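You operate a simulated robot arm through the tools that you are given. There is no shell and no other tool. Be economical: measure what you need, move in short steps, check, and stop when the job is done.

You run a simulated robot arm. Do the job below in one go: nothing can be reset, and whatever is moved stays where it is left.

## Task
Stand the squeegee beside the rubber squeegee. It goes on the side that lies toward x -0.7, y +0.7 (a direction in the base frame), with about 3 cm between them.

It is judged by the outcome, as a careful person would: the job done as asked, and still so three seconds after it is handed in. It fails if anything else is knocked over, pushed out of place, dropped, spilled or broken.

## Robot
A 6-joint arm with a two-finger parallel gripper, fixed in place. Base frame: the origin is at the foot of the arm, x ahead of it, y to its left, z up; the work surface is at about z = 0.8. Readings come in m, degrees, newtons and seconds.
With the tool pointing down near the work surface it reaches from about 0.24 to 0.64 m from the base axis. Its first joint turns from -66.0 to 66.0 degrees. Payload 2.7 kg.
Tool frame: the origin (TCP) lies between the finger pads and is the grasp point; the fingertips stand 0.023 m ahead of it; z points along the fingers, y is the line along which they close. Largest opening 0.094 m; finger width 0.038, thickness 0.01; the body of the gripper, 0.054 by 0.096 m, starts 0.039 m behind the TCP.
Orientation is told as [roll, pitch, yaw] about the base's x, y, z axes, in that order, counted from this pose: with the fingers straight down and closing along the base's y, the tool's x points along the base's -x, its y along +y and its z along -z.

## Interface
- The arm moves only by the tool send_rows. Its argument "steps" is a list that holds one entry, the list of rows, each a list of 4 numbers: the shift along the base's x, y, z in units of 20 mm (1.0 is 20 mm), then the turn about the base's z in units of 5 degrees (1.0 is 5 degrees). In form: [[[x, y, z, spin], ...]]. A call has 1 to 20 rows; each row shifts and turns the commanded pose from where the row before left it. "jaw" is the opening, from 0 (shut) to 1 (fully open), set as the call begins (left out, the last holds). A call with a number of a shift or a turn outside -1 to 1 is refused whole. Rows are played at 5 a second. More than 0.05 m and 8.6 degrees between two rows, or a gripper value outside its range, and nothing of the call is played. A pose out of reach is approached as far as the arm can. The call stops where the force on the tool passes 40 N (or 10 N more than at its start, if that is more) or the arm is blocked; 0.2 s more then pass. Each finger travels about 0.045 m/s and halts on what it meets, pressing with about 25 N; the grip force reading is that of the motor and also rises with nothing between the fingers. The clock runs only during rows and for 0.2 s after the last one: add rows that do not move to give the fingers time. The reply holds the time, the measured pose of the TCP, the force on the tool along the base axes, the opening and the grip force, in the units named above and with some noise, and new pictures: "show" is both (left out), scene, wrist or none.
- Cameras (640 x 400 px; columns grow to the right, rows downward): "scene" is fixed at [0.0503, -0.4179, 1.4145]; the picture's right is [0.90, -0.43, 0.00], its down [-0.22, -0.47, -0.86] and it looks along [0.37, 0.77, -0.52] (base axes); focal length 311 px, centre (320, 200). "wrist" rides on the gripper at [-0.039, 0, -0.044] in the tool frame; the picture's right is [0.00, -1.00, 0.00], its down [0.97, 0.00, -0.24] and it looks along [0.24, 0.00, 0.97] (tool axes); focal length 218 px, centre (320, 200).
- locate(camera, pixels): for up to 12 pixels [column, row] of the newest picture of that camera ("zoom" is the newest enlarged one), the place [x, y, z] in the base frame of the surface seen there, good to about 0.003 m, but the place of the scene camera against the robot may be out by one fixed shift of up to 0.012 m in any direction. It takes no simulated time.
- close_up(camera, box): a new picture of the part [left, top, right, bottom] of that camera's present view, enlarged. It takes no simulated time.
- close_job(): hands the job in; it is judged then, once.

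Go step by step. Measure first, check grasps and placings, and put right what went wrong. The budget is 60 turns and 120 pictures, counting those below and the enlarged ones. Unless the task says otherwise, let go and move clear before handing in, and close with one line.

The tools are called as a command line: name --argument value ..., lists and objects as JSON in quotes. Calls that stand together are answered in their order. send_rows: Moves the arm, as the interface text tells. Its arguments: {"type":"object","properties":{"steps":{"type":"array"},"jaw":{"type":"number"},"show":{"type":"string","enum":["both","scene","wrist","none"]}},"required":["steps"]} The other tools are called the same way: locate (camera, pixels) gives the place of the surface under pixels of a picture; close_up (camera, box) takes an enlarged picture of a part of a camera's view; close_job () hands the job in.

At the start:

```text
time: 0.0
position: [0.3565, 0.0936, 1.1199]
ee_rot: [0.0, 0.0, 0.0]
contact_force: [0.0, 0.1, -0.1]
gripper_width: 0.0939
gripper_force: 0.0
```

scene: 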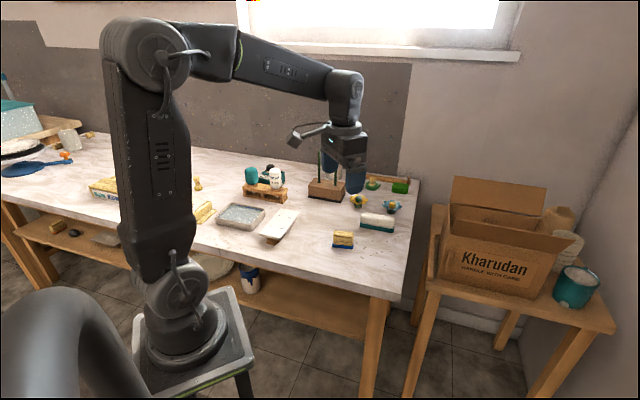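
wrist: 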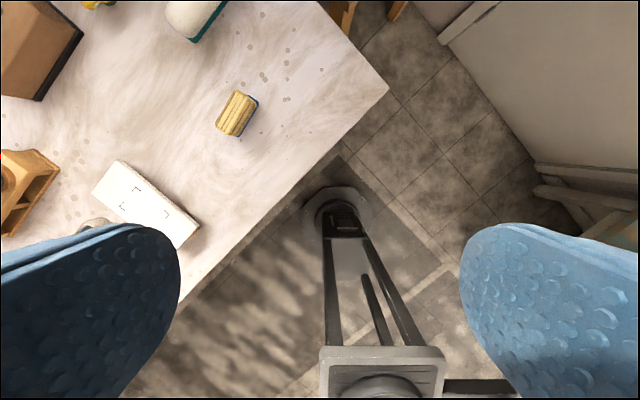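

The pictures show many small objects near (180-410, 170-250) in the scene, which I need to identify; I take enlarged views.

close_up --camera "scene" --box '[300, 160, 430, 260]'

close_up --camera "scene" --box '[170, 150, 310, 260]'

close_up --camera "scene" --box '[0, 100, 130, 210]'

```text
4.00 times, centred on (365, 210) of scene
```

zoom: 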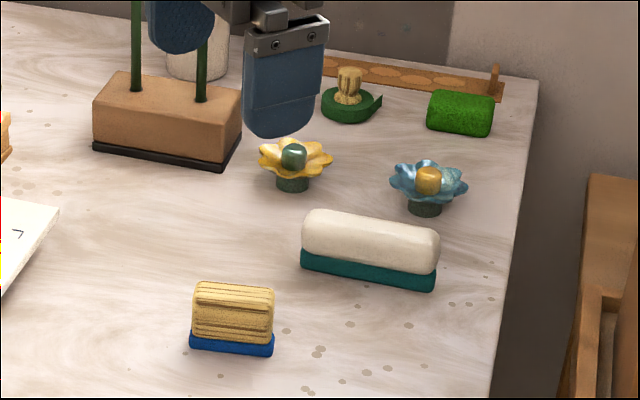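

```text
3.64 times, centred on (240, 205) of scene
```

zoom: 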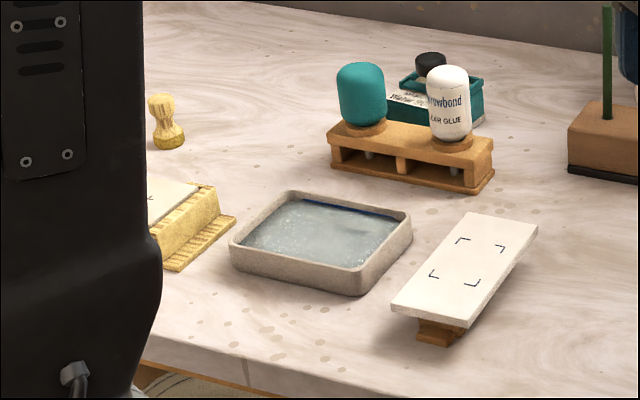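

```text
3.64 times, centred on (65, 155) of scene
```

zoom: 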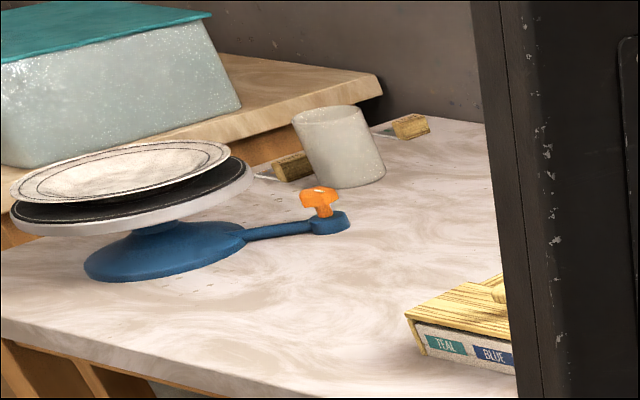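

I see three squeegee-like candidates: cream/teal block, ridged yellow/blue block and tan block with black strip. I enlarge further to tell them apart.

close_up --camera "scene" --box '[325, 205, 405, 255]'

close_up --camera "scene" --box '[300, 150, 420, 225]'

close_up --camera "wrist" --box '[0, 0, 320, 200]'

close_up --camera "scene" --box '[30, 200, 290, 320]'

```text
8.00 times, centred on (365, 230) of scene
```

zoom: 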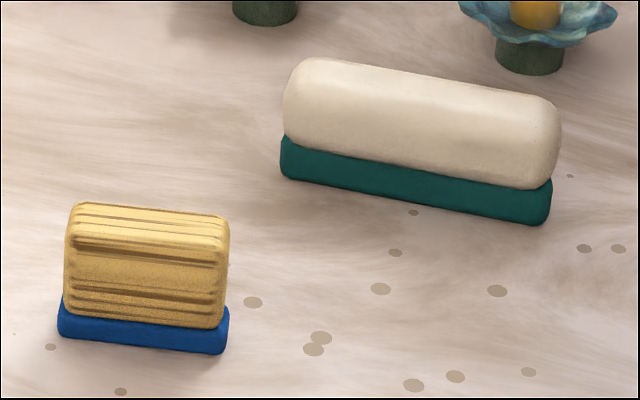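

```text
5.33 times, centred on (360, 188) of scene
```

zoom: 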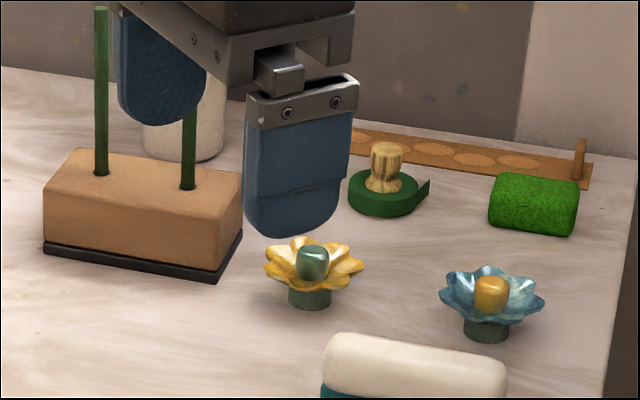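

```text
2.00 times, centred on (160, 100) of wrist
```

zoom: 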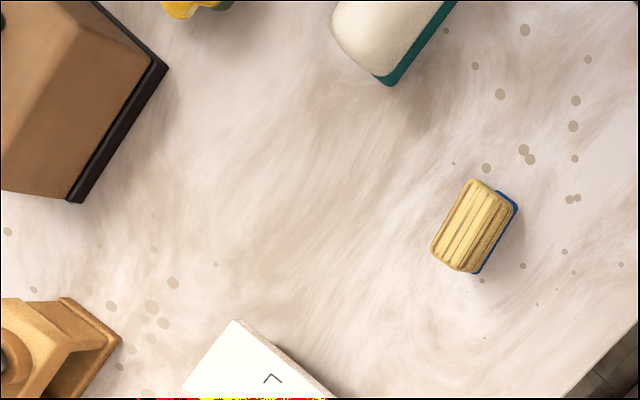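

```text
2.46 times, centred on (160, 260) of scene
```

zoom: 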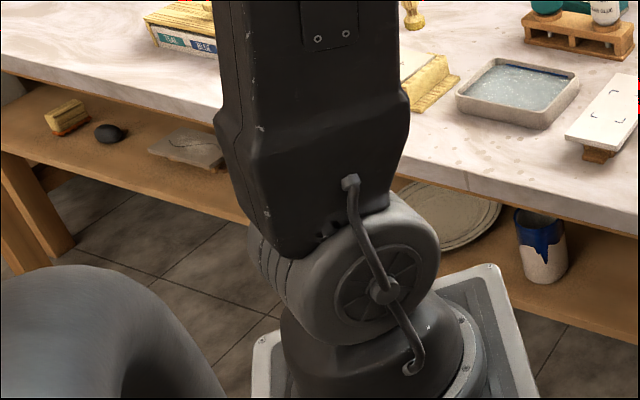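

The candidates look alike in kind, so I measure them all before choosing.

locate --camera "scene" --pixels '[[344, 235], [334, 246], [353, 249], [377, 219], [361, 227], [393, 232], [327, 184], [310, 197], [345, 203], [358, 203], [391, 207], [278, 228]]'

locate --camera "wrist" --pixels '[[237, 113], [240, 92], [255, 102], [220, 125], [236, 135], [196, 40], [168, 20], [215, 10], [84, 32], [36, 100], [120, 162], [195, 225]]'

```text
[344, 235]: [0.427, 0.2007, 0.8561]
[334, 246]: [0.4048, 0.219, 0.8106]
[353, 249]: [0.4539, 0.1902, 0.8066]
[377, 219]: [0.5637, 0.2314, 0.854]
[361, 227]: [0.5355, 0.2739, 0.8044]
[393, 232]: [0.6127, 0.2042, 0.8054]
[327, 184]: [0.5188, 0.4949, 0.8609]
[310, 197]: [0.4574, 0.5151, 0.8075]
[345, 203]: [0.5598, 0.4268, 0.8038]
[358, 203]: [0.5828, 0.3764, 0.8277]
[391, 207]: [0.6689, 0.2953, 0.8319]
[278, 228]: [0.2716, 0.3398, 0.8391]
```

```text
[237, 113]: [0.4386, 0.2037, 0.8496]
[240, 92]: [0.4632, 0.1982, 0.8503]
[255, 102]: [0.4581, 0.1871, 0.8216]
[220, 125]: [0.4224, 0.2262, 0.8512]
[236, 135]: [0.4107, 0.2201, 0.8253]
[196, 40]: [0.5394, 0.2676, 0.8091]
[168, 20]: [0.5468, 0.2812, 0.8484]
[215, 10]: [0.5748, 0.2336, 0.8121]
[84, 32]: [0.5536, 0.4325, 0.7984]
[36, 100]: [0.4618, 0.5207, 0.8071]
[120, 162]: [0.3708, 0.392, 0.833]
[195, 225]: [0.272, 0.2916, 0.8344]
```

The wrist picture shows the ridged yellow/blue block at about (0.438, 0.206), long axis ~-33°, and the cream/teal one centred near (0.58, 0.24); only "yellow to the far-left end of cream" has free, reachable room. I move above the yellow one, turned to match, and look closer.

send_rows --steps '[[[0.6, 0.79, -0.857, -0.943], [0.6, 0.79, -0.857, -0.943], [0.6, 0.79, -0.857, -0.943], [0.6, 0.79, -0.857, -0.943], [0.6, 0.79, -0.857, -0.943], [0.6, 0.79, -0.857, -0.943], [0.6, 0.79, -0.857, -0.943], [0, 0, 0, 0]]]' --jaw 1

```text
time: 1.8
position: [0.4398, 0.2022, 0.9993]
ee_rot: [0.0, 0.0, -33.0]
contact_force: [0.3, -0.2, -0.9]
gripper_width: 0.0942
gripper_force: 0.1
```

scene: 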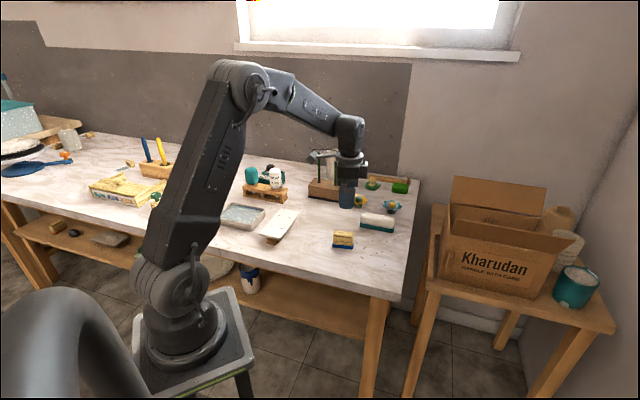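
wrist: 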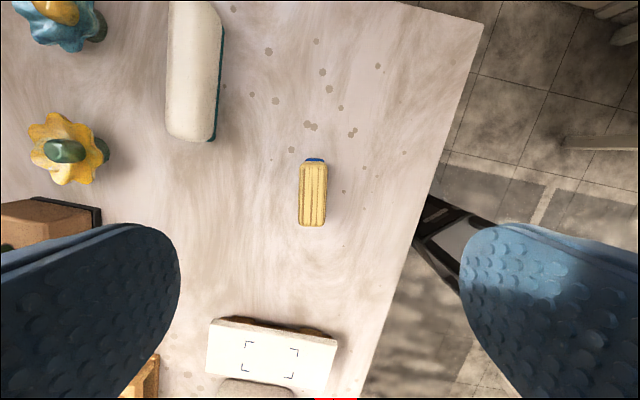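

The wrist view shows the yellow block at (312,193) nicely aligned, cream at (195,70), and a newly uncovered rack at scene (155,155). I check that uncovered area and measure the blocks.

close_up --camera "scene" --box '[80, 125, 220, 215]'

close_up --camera "wrist" --box '[140, 0, 380, 240]'

locate --camera "wrist" --pixels '[[303, 166], [325, 166], [300, 222], [324, 222], [314, 160], [312, 193], [169, 130], [190, 138], [214, 137], [220, 70], [171, 60], [195, 70]]'

locate --camera "wrist" --pixels '[[212, 320], [335, 340], [103, 210], [108, 150], [60, 180], [192, 3], [222, 30], [210, 141], [215, 220], [255, 250]]'

```text
4.44 times, centred on (150, 170) of scene
```

zoom: 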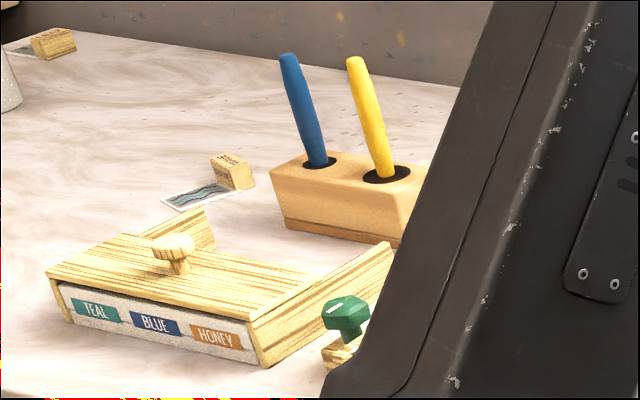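

```text
1.67 times, centred on (260, 120) of wrist
```

zoom: 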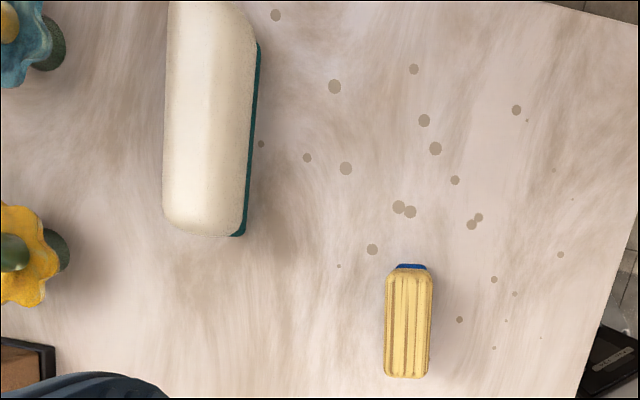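

```text
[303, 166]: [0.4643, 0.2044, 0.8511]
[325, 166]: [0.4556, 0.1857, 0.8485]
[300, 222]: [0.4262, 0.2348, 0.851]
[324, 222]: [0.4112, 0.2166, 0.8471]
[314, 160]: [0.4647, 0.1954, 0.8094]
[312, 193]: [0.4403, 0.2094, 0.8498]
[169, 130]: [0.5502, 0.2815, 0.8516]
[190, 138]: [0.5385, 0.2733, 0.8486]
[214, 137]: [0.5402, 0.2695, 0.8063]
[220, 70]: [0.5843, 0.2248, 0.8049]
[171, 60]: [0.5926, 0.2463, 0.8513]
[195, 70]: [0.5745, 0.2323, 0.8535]
```

```text
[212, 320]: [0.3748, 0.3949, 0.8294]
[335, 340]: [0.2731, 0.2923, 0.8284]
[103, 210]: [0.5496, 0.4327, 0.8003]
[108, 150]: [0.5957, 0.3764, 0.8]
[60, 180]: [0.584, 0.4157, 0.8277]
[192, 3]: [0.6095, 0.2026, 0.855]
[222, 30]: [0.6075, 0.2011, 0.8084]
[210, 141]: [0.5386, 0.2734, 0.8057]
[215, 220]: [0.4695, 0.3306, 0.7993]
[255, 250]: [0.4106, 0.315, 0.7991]
```

Yellow measures ~48×25×50 mm, centred (0.439, 0.210); cream's near end is at about (0.545, 0.277) with its long axis along (0.7,-0.7). I descend over the yellow block with the jaw open.

send_rows --steps '[[[0, 0.4, 0, 0], [0, 0, -0.95, 0], [0, 0, -0.95, 0], [0, 0, -0.95, 0], [0, 0, -0.95, 0], [0, 0, -0.95, 0], [0, 0, 0, 0]]]'

```text
time: 3.4
position: [0.4376, 0.2107, 0.9053]
ee_rot: [0.0, 0.0, -33.0]
contact_force: [0.1, 0.3, -0.4]
gripper_width: 0.094
gripper_force: 0.0
```

scene: 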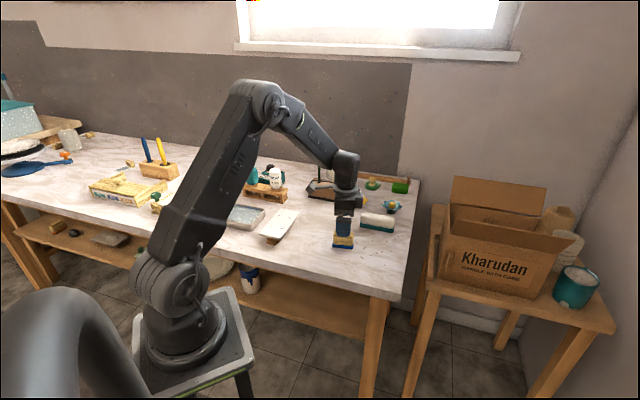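
wrist: 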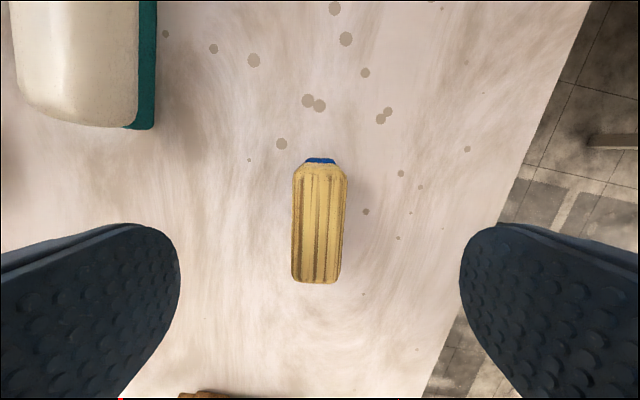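

locate --camera "wrist" --pixels '[[298, 172], [342, 172], [294, 275], [337, 275], [319, 222], [305, 160], [334, 160], [60, 120], [130, 120], [150, 127], [153, 60], [320, 180]]'

close_up --camera "wrist" --box '[0, 0, 380, 300]'

```text
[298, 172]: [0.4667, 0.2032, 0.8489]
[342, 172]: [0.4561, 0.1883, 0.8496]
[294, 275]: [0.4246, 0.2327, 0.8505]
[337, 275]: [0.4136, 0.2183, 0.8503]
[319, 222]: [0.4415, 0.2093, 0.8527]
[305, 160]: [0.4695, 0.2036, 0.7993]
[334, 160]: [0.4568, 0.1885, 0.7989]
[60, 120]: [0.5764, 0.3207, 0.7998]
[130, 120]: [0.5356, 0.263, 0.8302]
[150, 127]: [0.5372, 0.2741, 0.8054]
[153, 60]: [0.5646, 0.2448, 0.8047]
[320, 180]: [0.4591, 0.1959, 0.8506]
```

```text
1.33 times, centred on (190, 150) of wrist
```

zoom: 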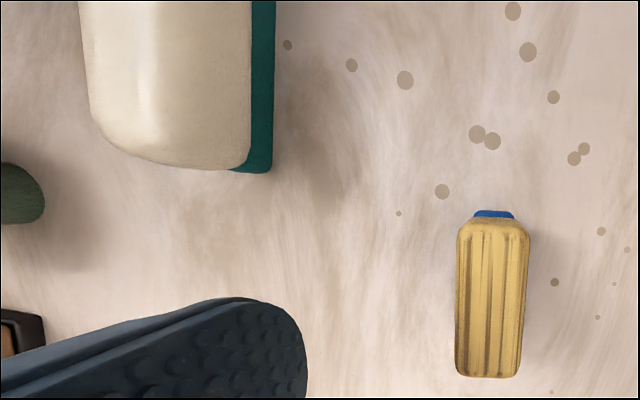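

The block is centred at (0.440, 0.211), right under the TCP. I descend to z≈0.832 and close.

send_rows --steps '[[[0.1, 0, -0.9, 0], [0, 0, -0.9, 0], [0, 0, -0.9, 0], [0, 0, -0.9, 0], [0, 0, 0, 0]]]' --jaw 1 --show "wrist"

send_rows --steps '[[[0, 0, 0, 0], [0, 0, 0, 0], [0, 0, 0, 0], [0, 0, 0, 0], [0, 0, 0, 0], [0, 0, 0, 0], [0, 0, 0, 0]]]' --jaw 0

```text
time: 4.6
position: [0.4412, 0.2123, 0.8324]
ee_rot: [0.0, 0.0, -33.0]
contact_force: [-0.5, -0.1, 0.1]
gripper_width: 0.094
gripper_force: 0.0
```

wrist: 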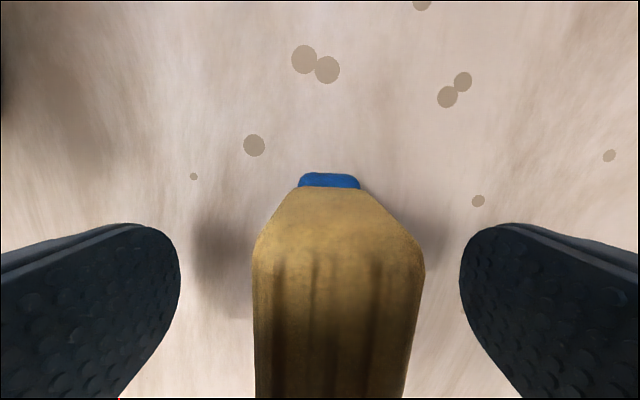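

```text
time: 6.2
position: [0.4402, 0.2138, 0.834]
ee_rot: [0.0, 0.1, -33.0]
contact_force: [-0.2, 0.2, 0.7]
gripper_width: 0.0255
gripper_force: 24.6
```

scene: 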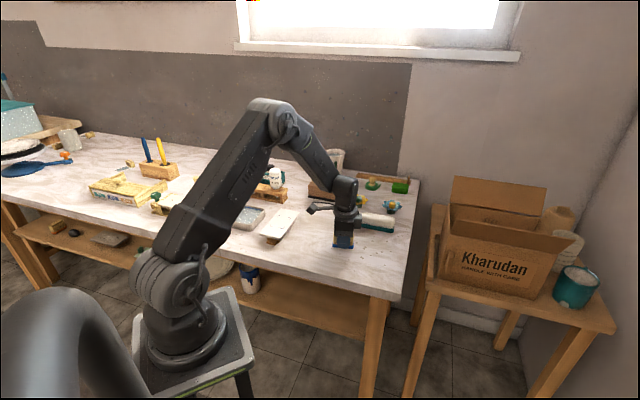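
wrist: 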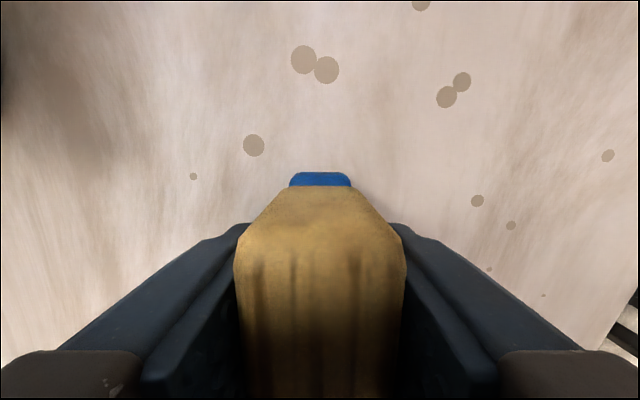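

The grip holds at 25.5 mm with 24.6 N. Before carrying it, I look at the gripper's own geometry (the bracket at scene (320,207)) to judge clearance to the cream squeegee.

close_up --camera "scene" --box '[290, 160, 410, 260]'

send_rows --steps '[[[0, 0, 0.9, 0], [0, 0, 0.9, 0], [0, 0, 0.9, 0], [0, 0, 0.9, 0], [0, 0, 0, 0]]]'

```text
4.00 times, centred on (350, 210) of scene
```

zoom: 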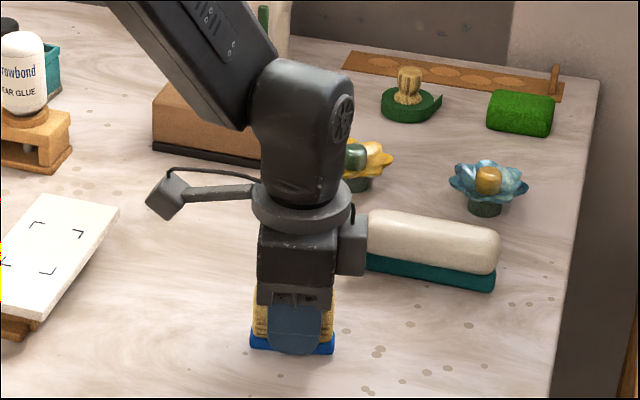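

```text
time: 7.4
position: [0.4431, 0.2112, 0.9049]
ee_rot: [0.0, 0.0, -33.0]
contact_force: [0.0, -0.5, -1.0]
gripper_width: 0.0256
gripper_force: 25.6
```

scene: 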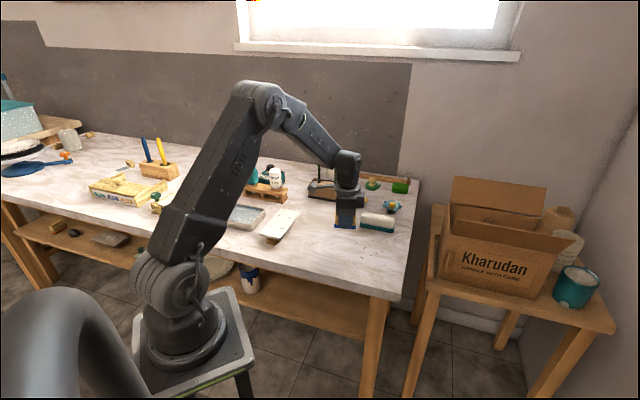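
wrist: 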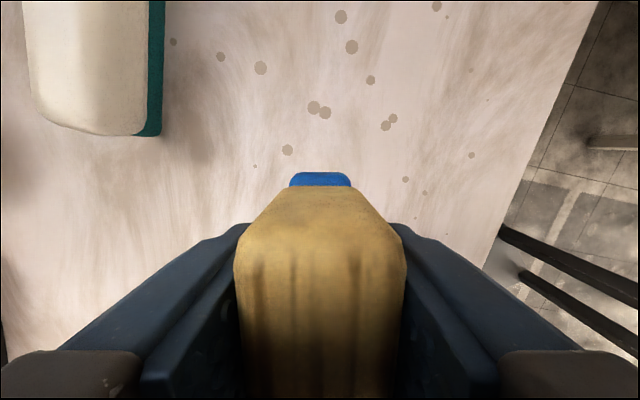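

The object is lifted (bottom ≈0.87) and the wrist camera box sits above the cream block's top level. I carry it to (0.504, 0.320), turning 12° to line up with the cream squeegee.

send_rows --steps '[[[0.53, 0.908, 0, -0.4], [0.53, 0.908, 0, -0.4], [0.53, 0.908, 0, -0.4], [0.53, 0.908, 0, -0.4], [0.53, 0.908, 0, -0.4], [0.53, 0.908, 0, -0.4], [0, 0, 0, 0]]]'

```text
time: 9.0
position: [0.504, 0.3236, 0.9035]
ee_rot: [0.0, 0.0, -45.1]
contact_force: [-0.3, -0.7, -1.1]
gripper_width: 0.0257
gripper_force: 25.1
```

scene: 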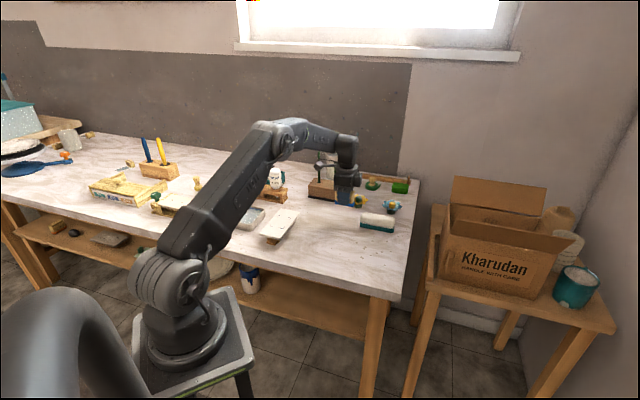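
wrist: 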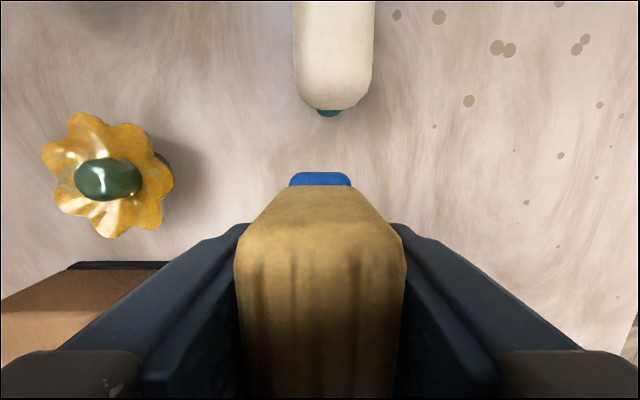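

Wrist view shows cream's end at (330,112) straight ahead, with its teal tip visible, and the flower well aside. I measure the gap and check the bracket's clearance to the posts.

locate --camera "wrist" --pixels '[[318, 112], [330, 115], [340, 112], [300, 90], [372, 80], [332, 70], [295, 178], [320, 176], [345, 178], [170, 180], [160, 265], [320, 140]]'

close_up --camera "scene" --box '[290, 120, 410, 240]'

```text
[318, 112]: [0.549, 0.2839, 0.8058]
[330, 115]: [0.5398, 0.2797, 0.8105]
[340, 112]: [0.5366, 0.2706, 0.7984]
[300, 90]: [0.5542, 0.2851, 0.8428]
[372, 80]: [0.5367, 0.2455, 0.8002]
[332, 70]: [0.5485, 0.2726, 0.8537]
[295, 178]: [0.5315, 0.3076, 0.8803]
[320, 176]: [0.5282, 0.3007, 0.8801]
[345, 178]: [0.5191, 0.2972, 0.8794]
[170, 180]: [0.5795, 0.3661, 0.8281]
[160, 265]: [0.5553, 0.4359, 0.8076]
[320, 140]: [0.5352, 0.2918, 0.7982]
```

```text
3.33 times, centred on (350, 180) of scene
```

zoom: 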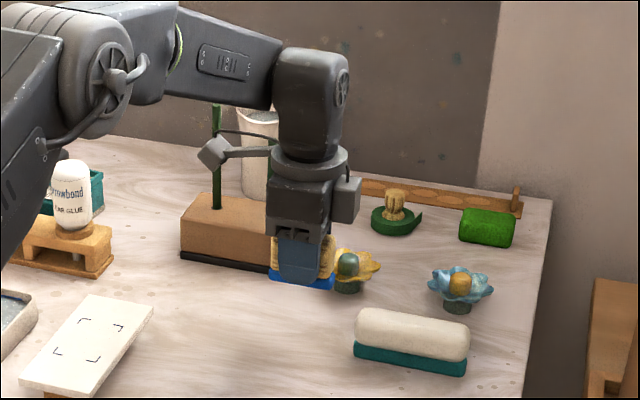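

Current gap would be ~2.7 cm, so I shift 3 mm further away; I also verify the bracket-to-post spacing.

locate --camera "zoom" --pixels '[[212, 150], [240, 152], [217, 185], [217, 115], [270, 155], [70, 165]]'

```text
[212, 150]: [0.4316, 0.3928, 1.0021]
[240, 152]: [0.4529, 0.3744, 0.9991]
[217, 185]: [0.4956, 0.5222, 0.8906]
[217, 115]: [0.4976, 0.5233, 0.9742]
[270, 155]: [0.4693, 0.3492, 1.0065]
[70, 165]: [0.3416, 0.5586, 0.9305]
```

The bracket tip (0.43, 0.39) is well away from the posts (0.50, 0.52). I shift 3 mm and lower.

send_rows --steps '[[[-0.11, 0.11, 0, 0], [0, 0, -0.9, 0], [0, 0, -0.9, 0], [0, 0, -0.9, 0], [0, 0, -0.5, 0], [0, 0, -0.25, 0], [0, 0, 0, 0]]]'

```text
time: 10.6
position: [0.5038, 0.3237, 0.8358]
ee_rot: [0.1, 0.0, -45.0]
contact_force: [-0.6, 0.2, -0.1]
gripper_width: 0.0256
gripper_force: 24.5
```

scene: 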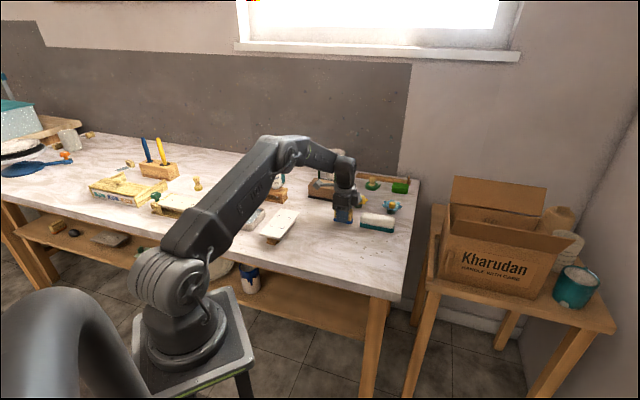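
wrist: 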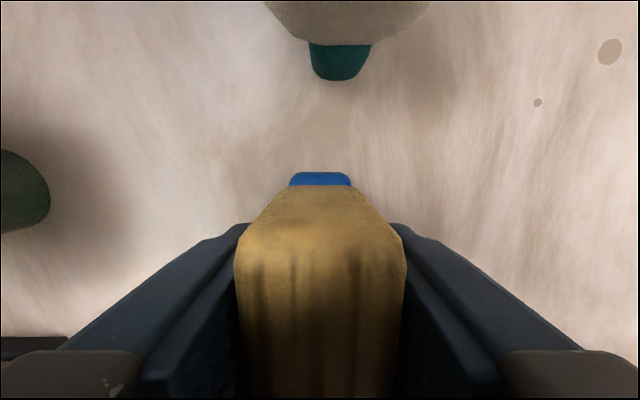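

The blue blade end (320,175) faces the teal end (340,80) with clear table between. I measure the gap and height.

locate --camera "wrist" --pixels '[[318, 77], [340, 78], [362, 77], [296, 175], [320, 174], [346, 175], [320, 183], [320, 165], [340, 90]]'

close_up --camera "scene" --box '[310, 170, 410, 240]'

```text
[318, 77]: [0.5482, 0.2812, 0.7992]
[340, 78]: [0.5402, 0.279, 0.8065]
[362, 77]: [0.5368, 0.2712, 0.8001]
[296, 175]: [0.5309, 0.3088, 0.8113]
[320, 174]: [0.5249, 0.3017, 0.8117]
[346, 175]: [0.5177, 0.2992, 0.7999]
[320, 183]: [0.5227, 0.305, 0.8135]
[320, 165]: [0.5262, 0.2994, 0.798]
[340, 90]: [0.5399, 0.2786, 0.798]
```

```text
5.71 times, centred on (360, 205) of scene
```

zoom: 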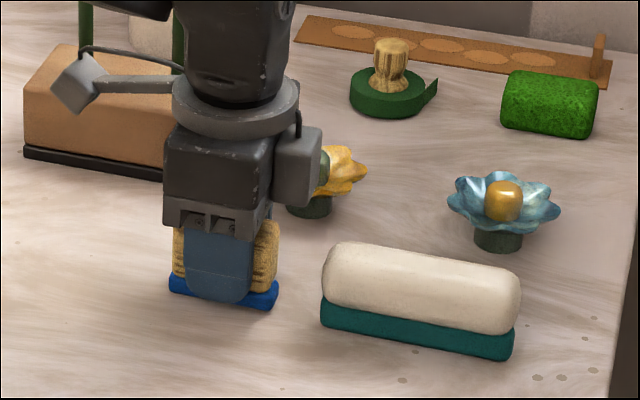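

The gap reads 2.7 cm with the block ~3 mm above the table. I shift x by -4 mm (3 cm gap, centred) and set it down.

send_rows --steps '[[[-0.22, 0, 0, 0], [0, 0, -0.1, 0], [0, 0, -0.05, 0], [0, 0, -0.03, 0], [0, 0, 0, 0]]]' --show "wrist"

```text
time: 11.8
position: [0.4987, 0.3237, 0.833]
ee_rot: [0.0, -0.1, -45.0]
contact_force: [-5.2, -5.9, 16.5]
gripper_width: 0.0257
gripper_force: 24.8
```

wrist: 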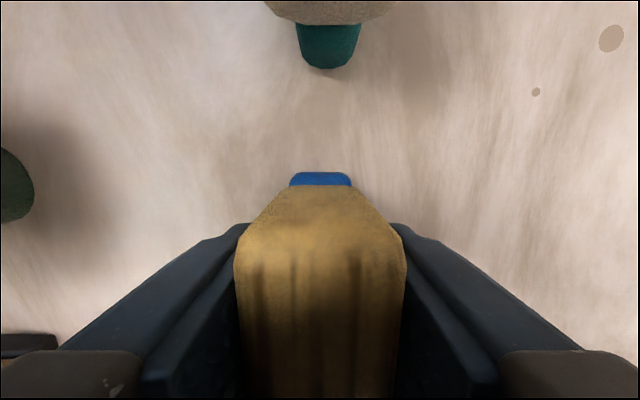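

The block touches the table (16 N up) and is centred on the teal end. I ease off slightly, then open the jaw.

send_rows --steps '[[[0, 0, 0.04, 0], [0, 0, 0, 0]]]' --show "none"

send_rows --steps '[[[0, 0, 0, 0], [0, 0, 0, 0], [0, 0, 0, 0], [0, 0, 0, 0], [0, 0, 0, 0]]]' --jaw 0.75

```text
time: 12.4
position: [0.4986, 0.3238, 0.8335]
ee_rot: [0.1, 0.0, -45.0]
contact_force: [-0.8, -6.5, 17.5]
gripper_width: 0.0256
gripper_force: 25.2
```

```text
time: 13.6
position: [0.4982, 0.3245, 0.8326]
ee_rot: [-0.1, 0.0, -45.0]
contact_force: [-1.0, 0.0, 0.5]
gripper_width: 0.0705
gripper_force: 0.1
```

scene: 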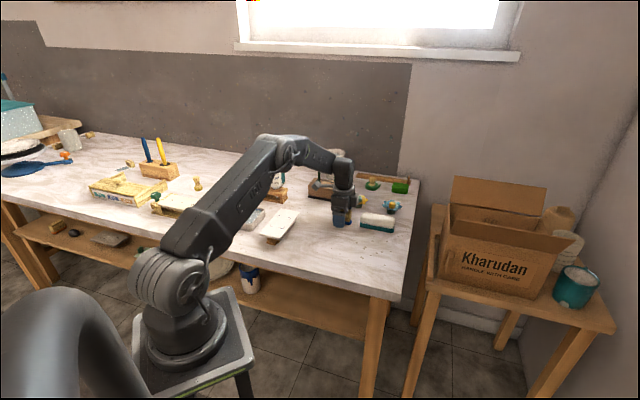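
wrist: 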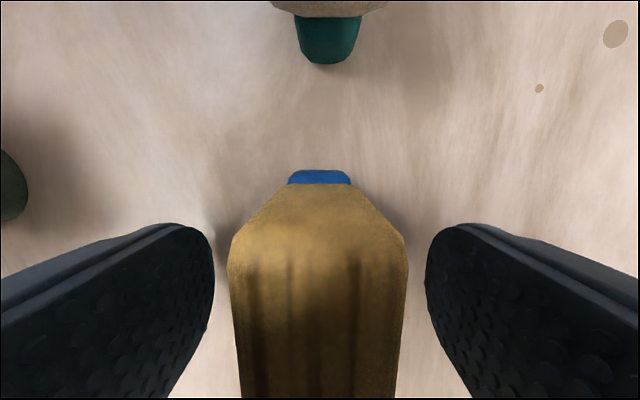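

Released and standing upright with the fingers clear on both sides. I retreat straight up, then check the result.

send_rows --steps '[[[0, 0, 0.9, 0], [0, 0, 0.9, 0], [0, 0, 0.9, 0], [0, 0, 0.9, 0], [0, 0, 0.9, 0], [0, 0, 0.9, 0], [0, 0, 0.9, 0], [-0.5, -0.5, 0.5, 0], [-0.5, -0.5, 0.5, 0], [0, 0, 0, 0]]]'

close_up --camera "scene" --box '[310, 170, 410, 240]'

```text
time: 15.8
position: [0.4794, 0.3048, 0.9789]
ee_rot: [0.0, 0.0, -45.0]
contact_force: [-0.4, 0.5, -0.1]
gripper_width: 0.0705
gripper_force: 0.1
```

scene: 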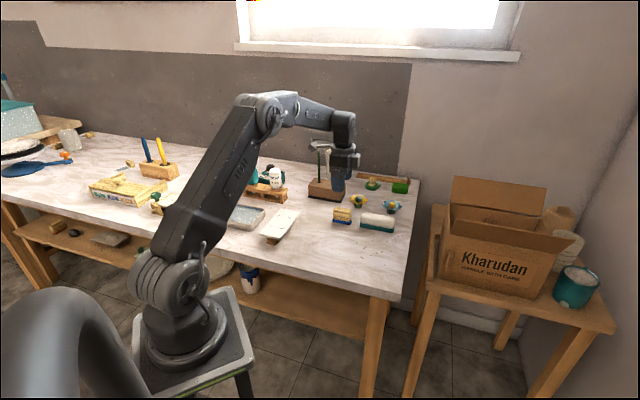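
wrist: 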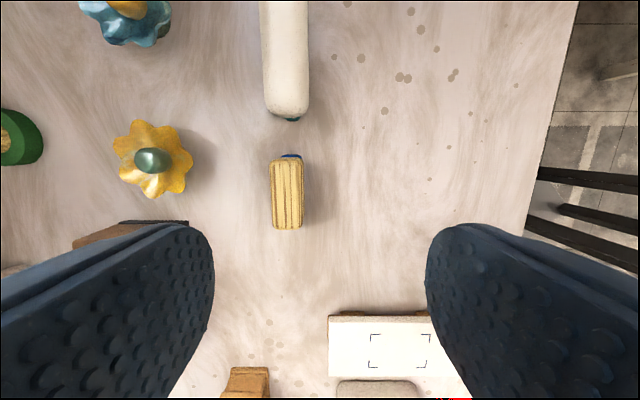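

```text
5.71 times, centred on (360, 205) of scene
```

zoom: 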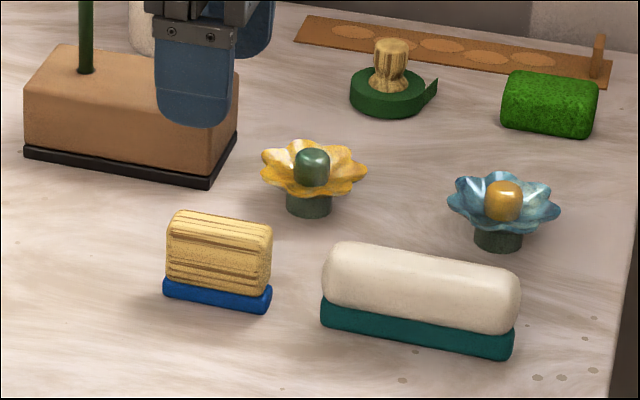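

Both stand upright in line, and nothing else has moved. I measure the final gap.

locate --camera "zoom" --pixels '[[270, 305], [270, 290], [322, 320], [322, 305], [165, 295], [512, 350]]'

locate --camera "wrist" --pixels '[[292, 121], [287, 119], [291, 156], [298, 157], [275, 162], [300, 162], [274, 227], [302, 227]]'

```text
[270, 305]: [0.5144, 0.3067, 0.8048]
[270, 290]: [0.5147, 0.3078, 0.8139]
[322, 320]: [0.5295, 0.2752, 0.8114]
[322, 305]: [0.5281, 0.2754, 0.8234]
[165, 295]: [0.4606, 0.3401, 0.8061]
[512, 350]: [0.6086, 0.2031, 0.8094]
```

```text
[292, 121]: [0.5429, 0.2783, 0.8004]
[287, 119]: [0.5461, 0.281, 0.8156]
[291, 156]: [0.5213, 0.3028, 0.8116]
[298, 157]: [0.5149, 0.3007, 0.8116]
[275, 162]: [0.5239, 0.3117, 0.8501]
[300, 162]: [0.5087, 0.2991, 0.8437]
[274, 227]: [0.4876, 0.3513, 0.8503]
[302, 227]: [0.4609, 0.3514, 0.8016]
```

The blocks stand about 3.2 cm apart (blade end at (0.518, 0.302), cream end at (0.542, 0.279)), upright, and the arm is clear. I hand in.

close_job

```text
The job is handed in.
```

I stood the yellow and blue squeegee off the end of the cream and teal one, on its (-0.7, +0.7) side with a gap of about 3.2 cm. Nothing else looked disturbed in the final pictures. The two weren't labelled: I took the cream and teal one as the rubber squeegee because only that pairing left comfortable room on that side, so the two could be swapped.
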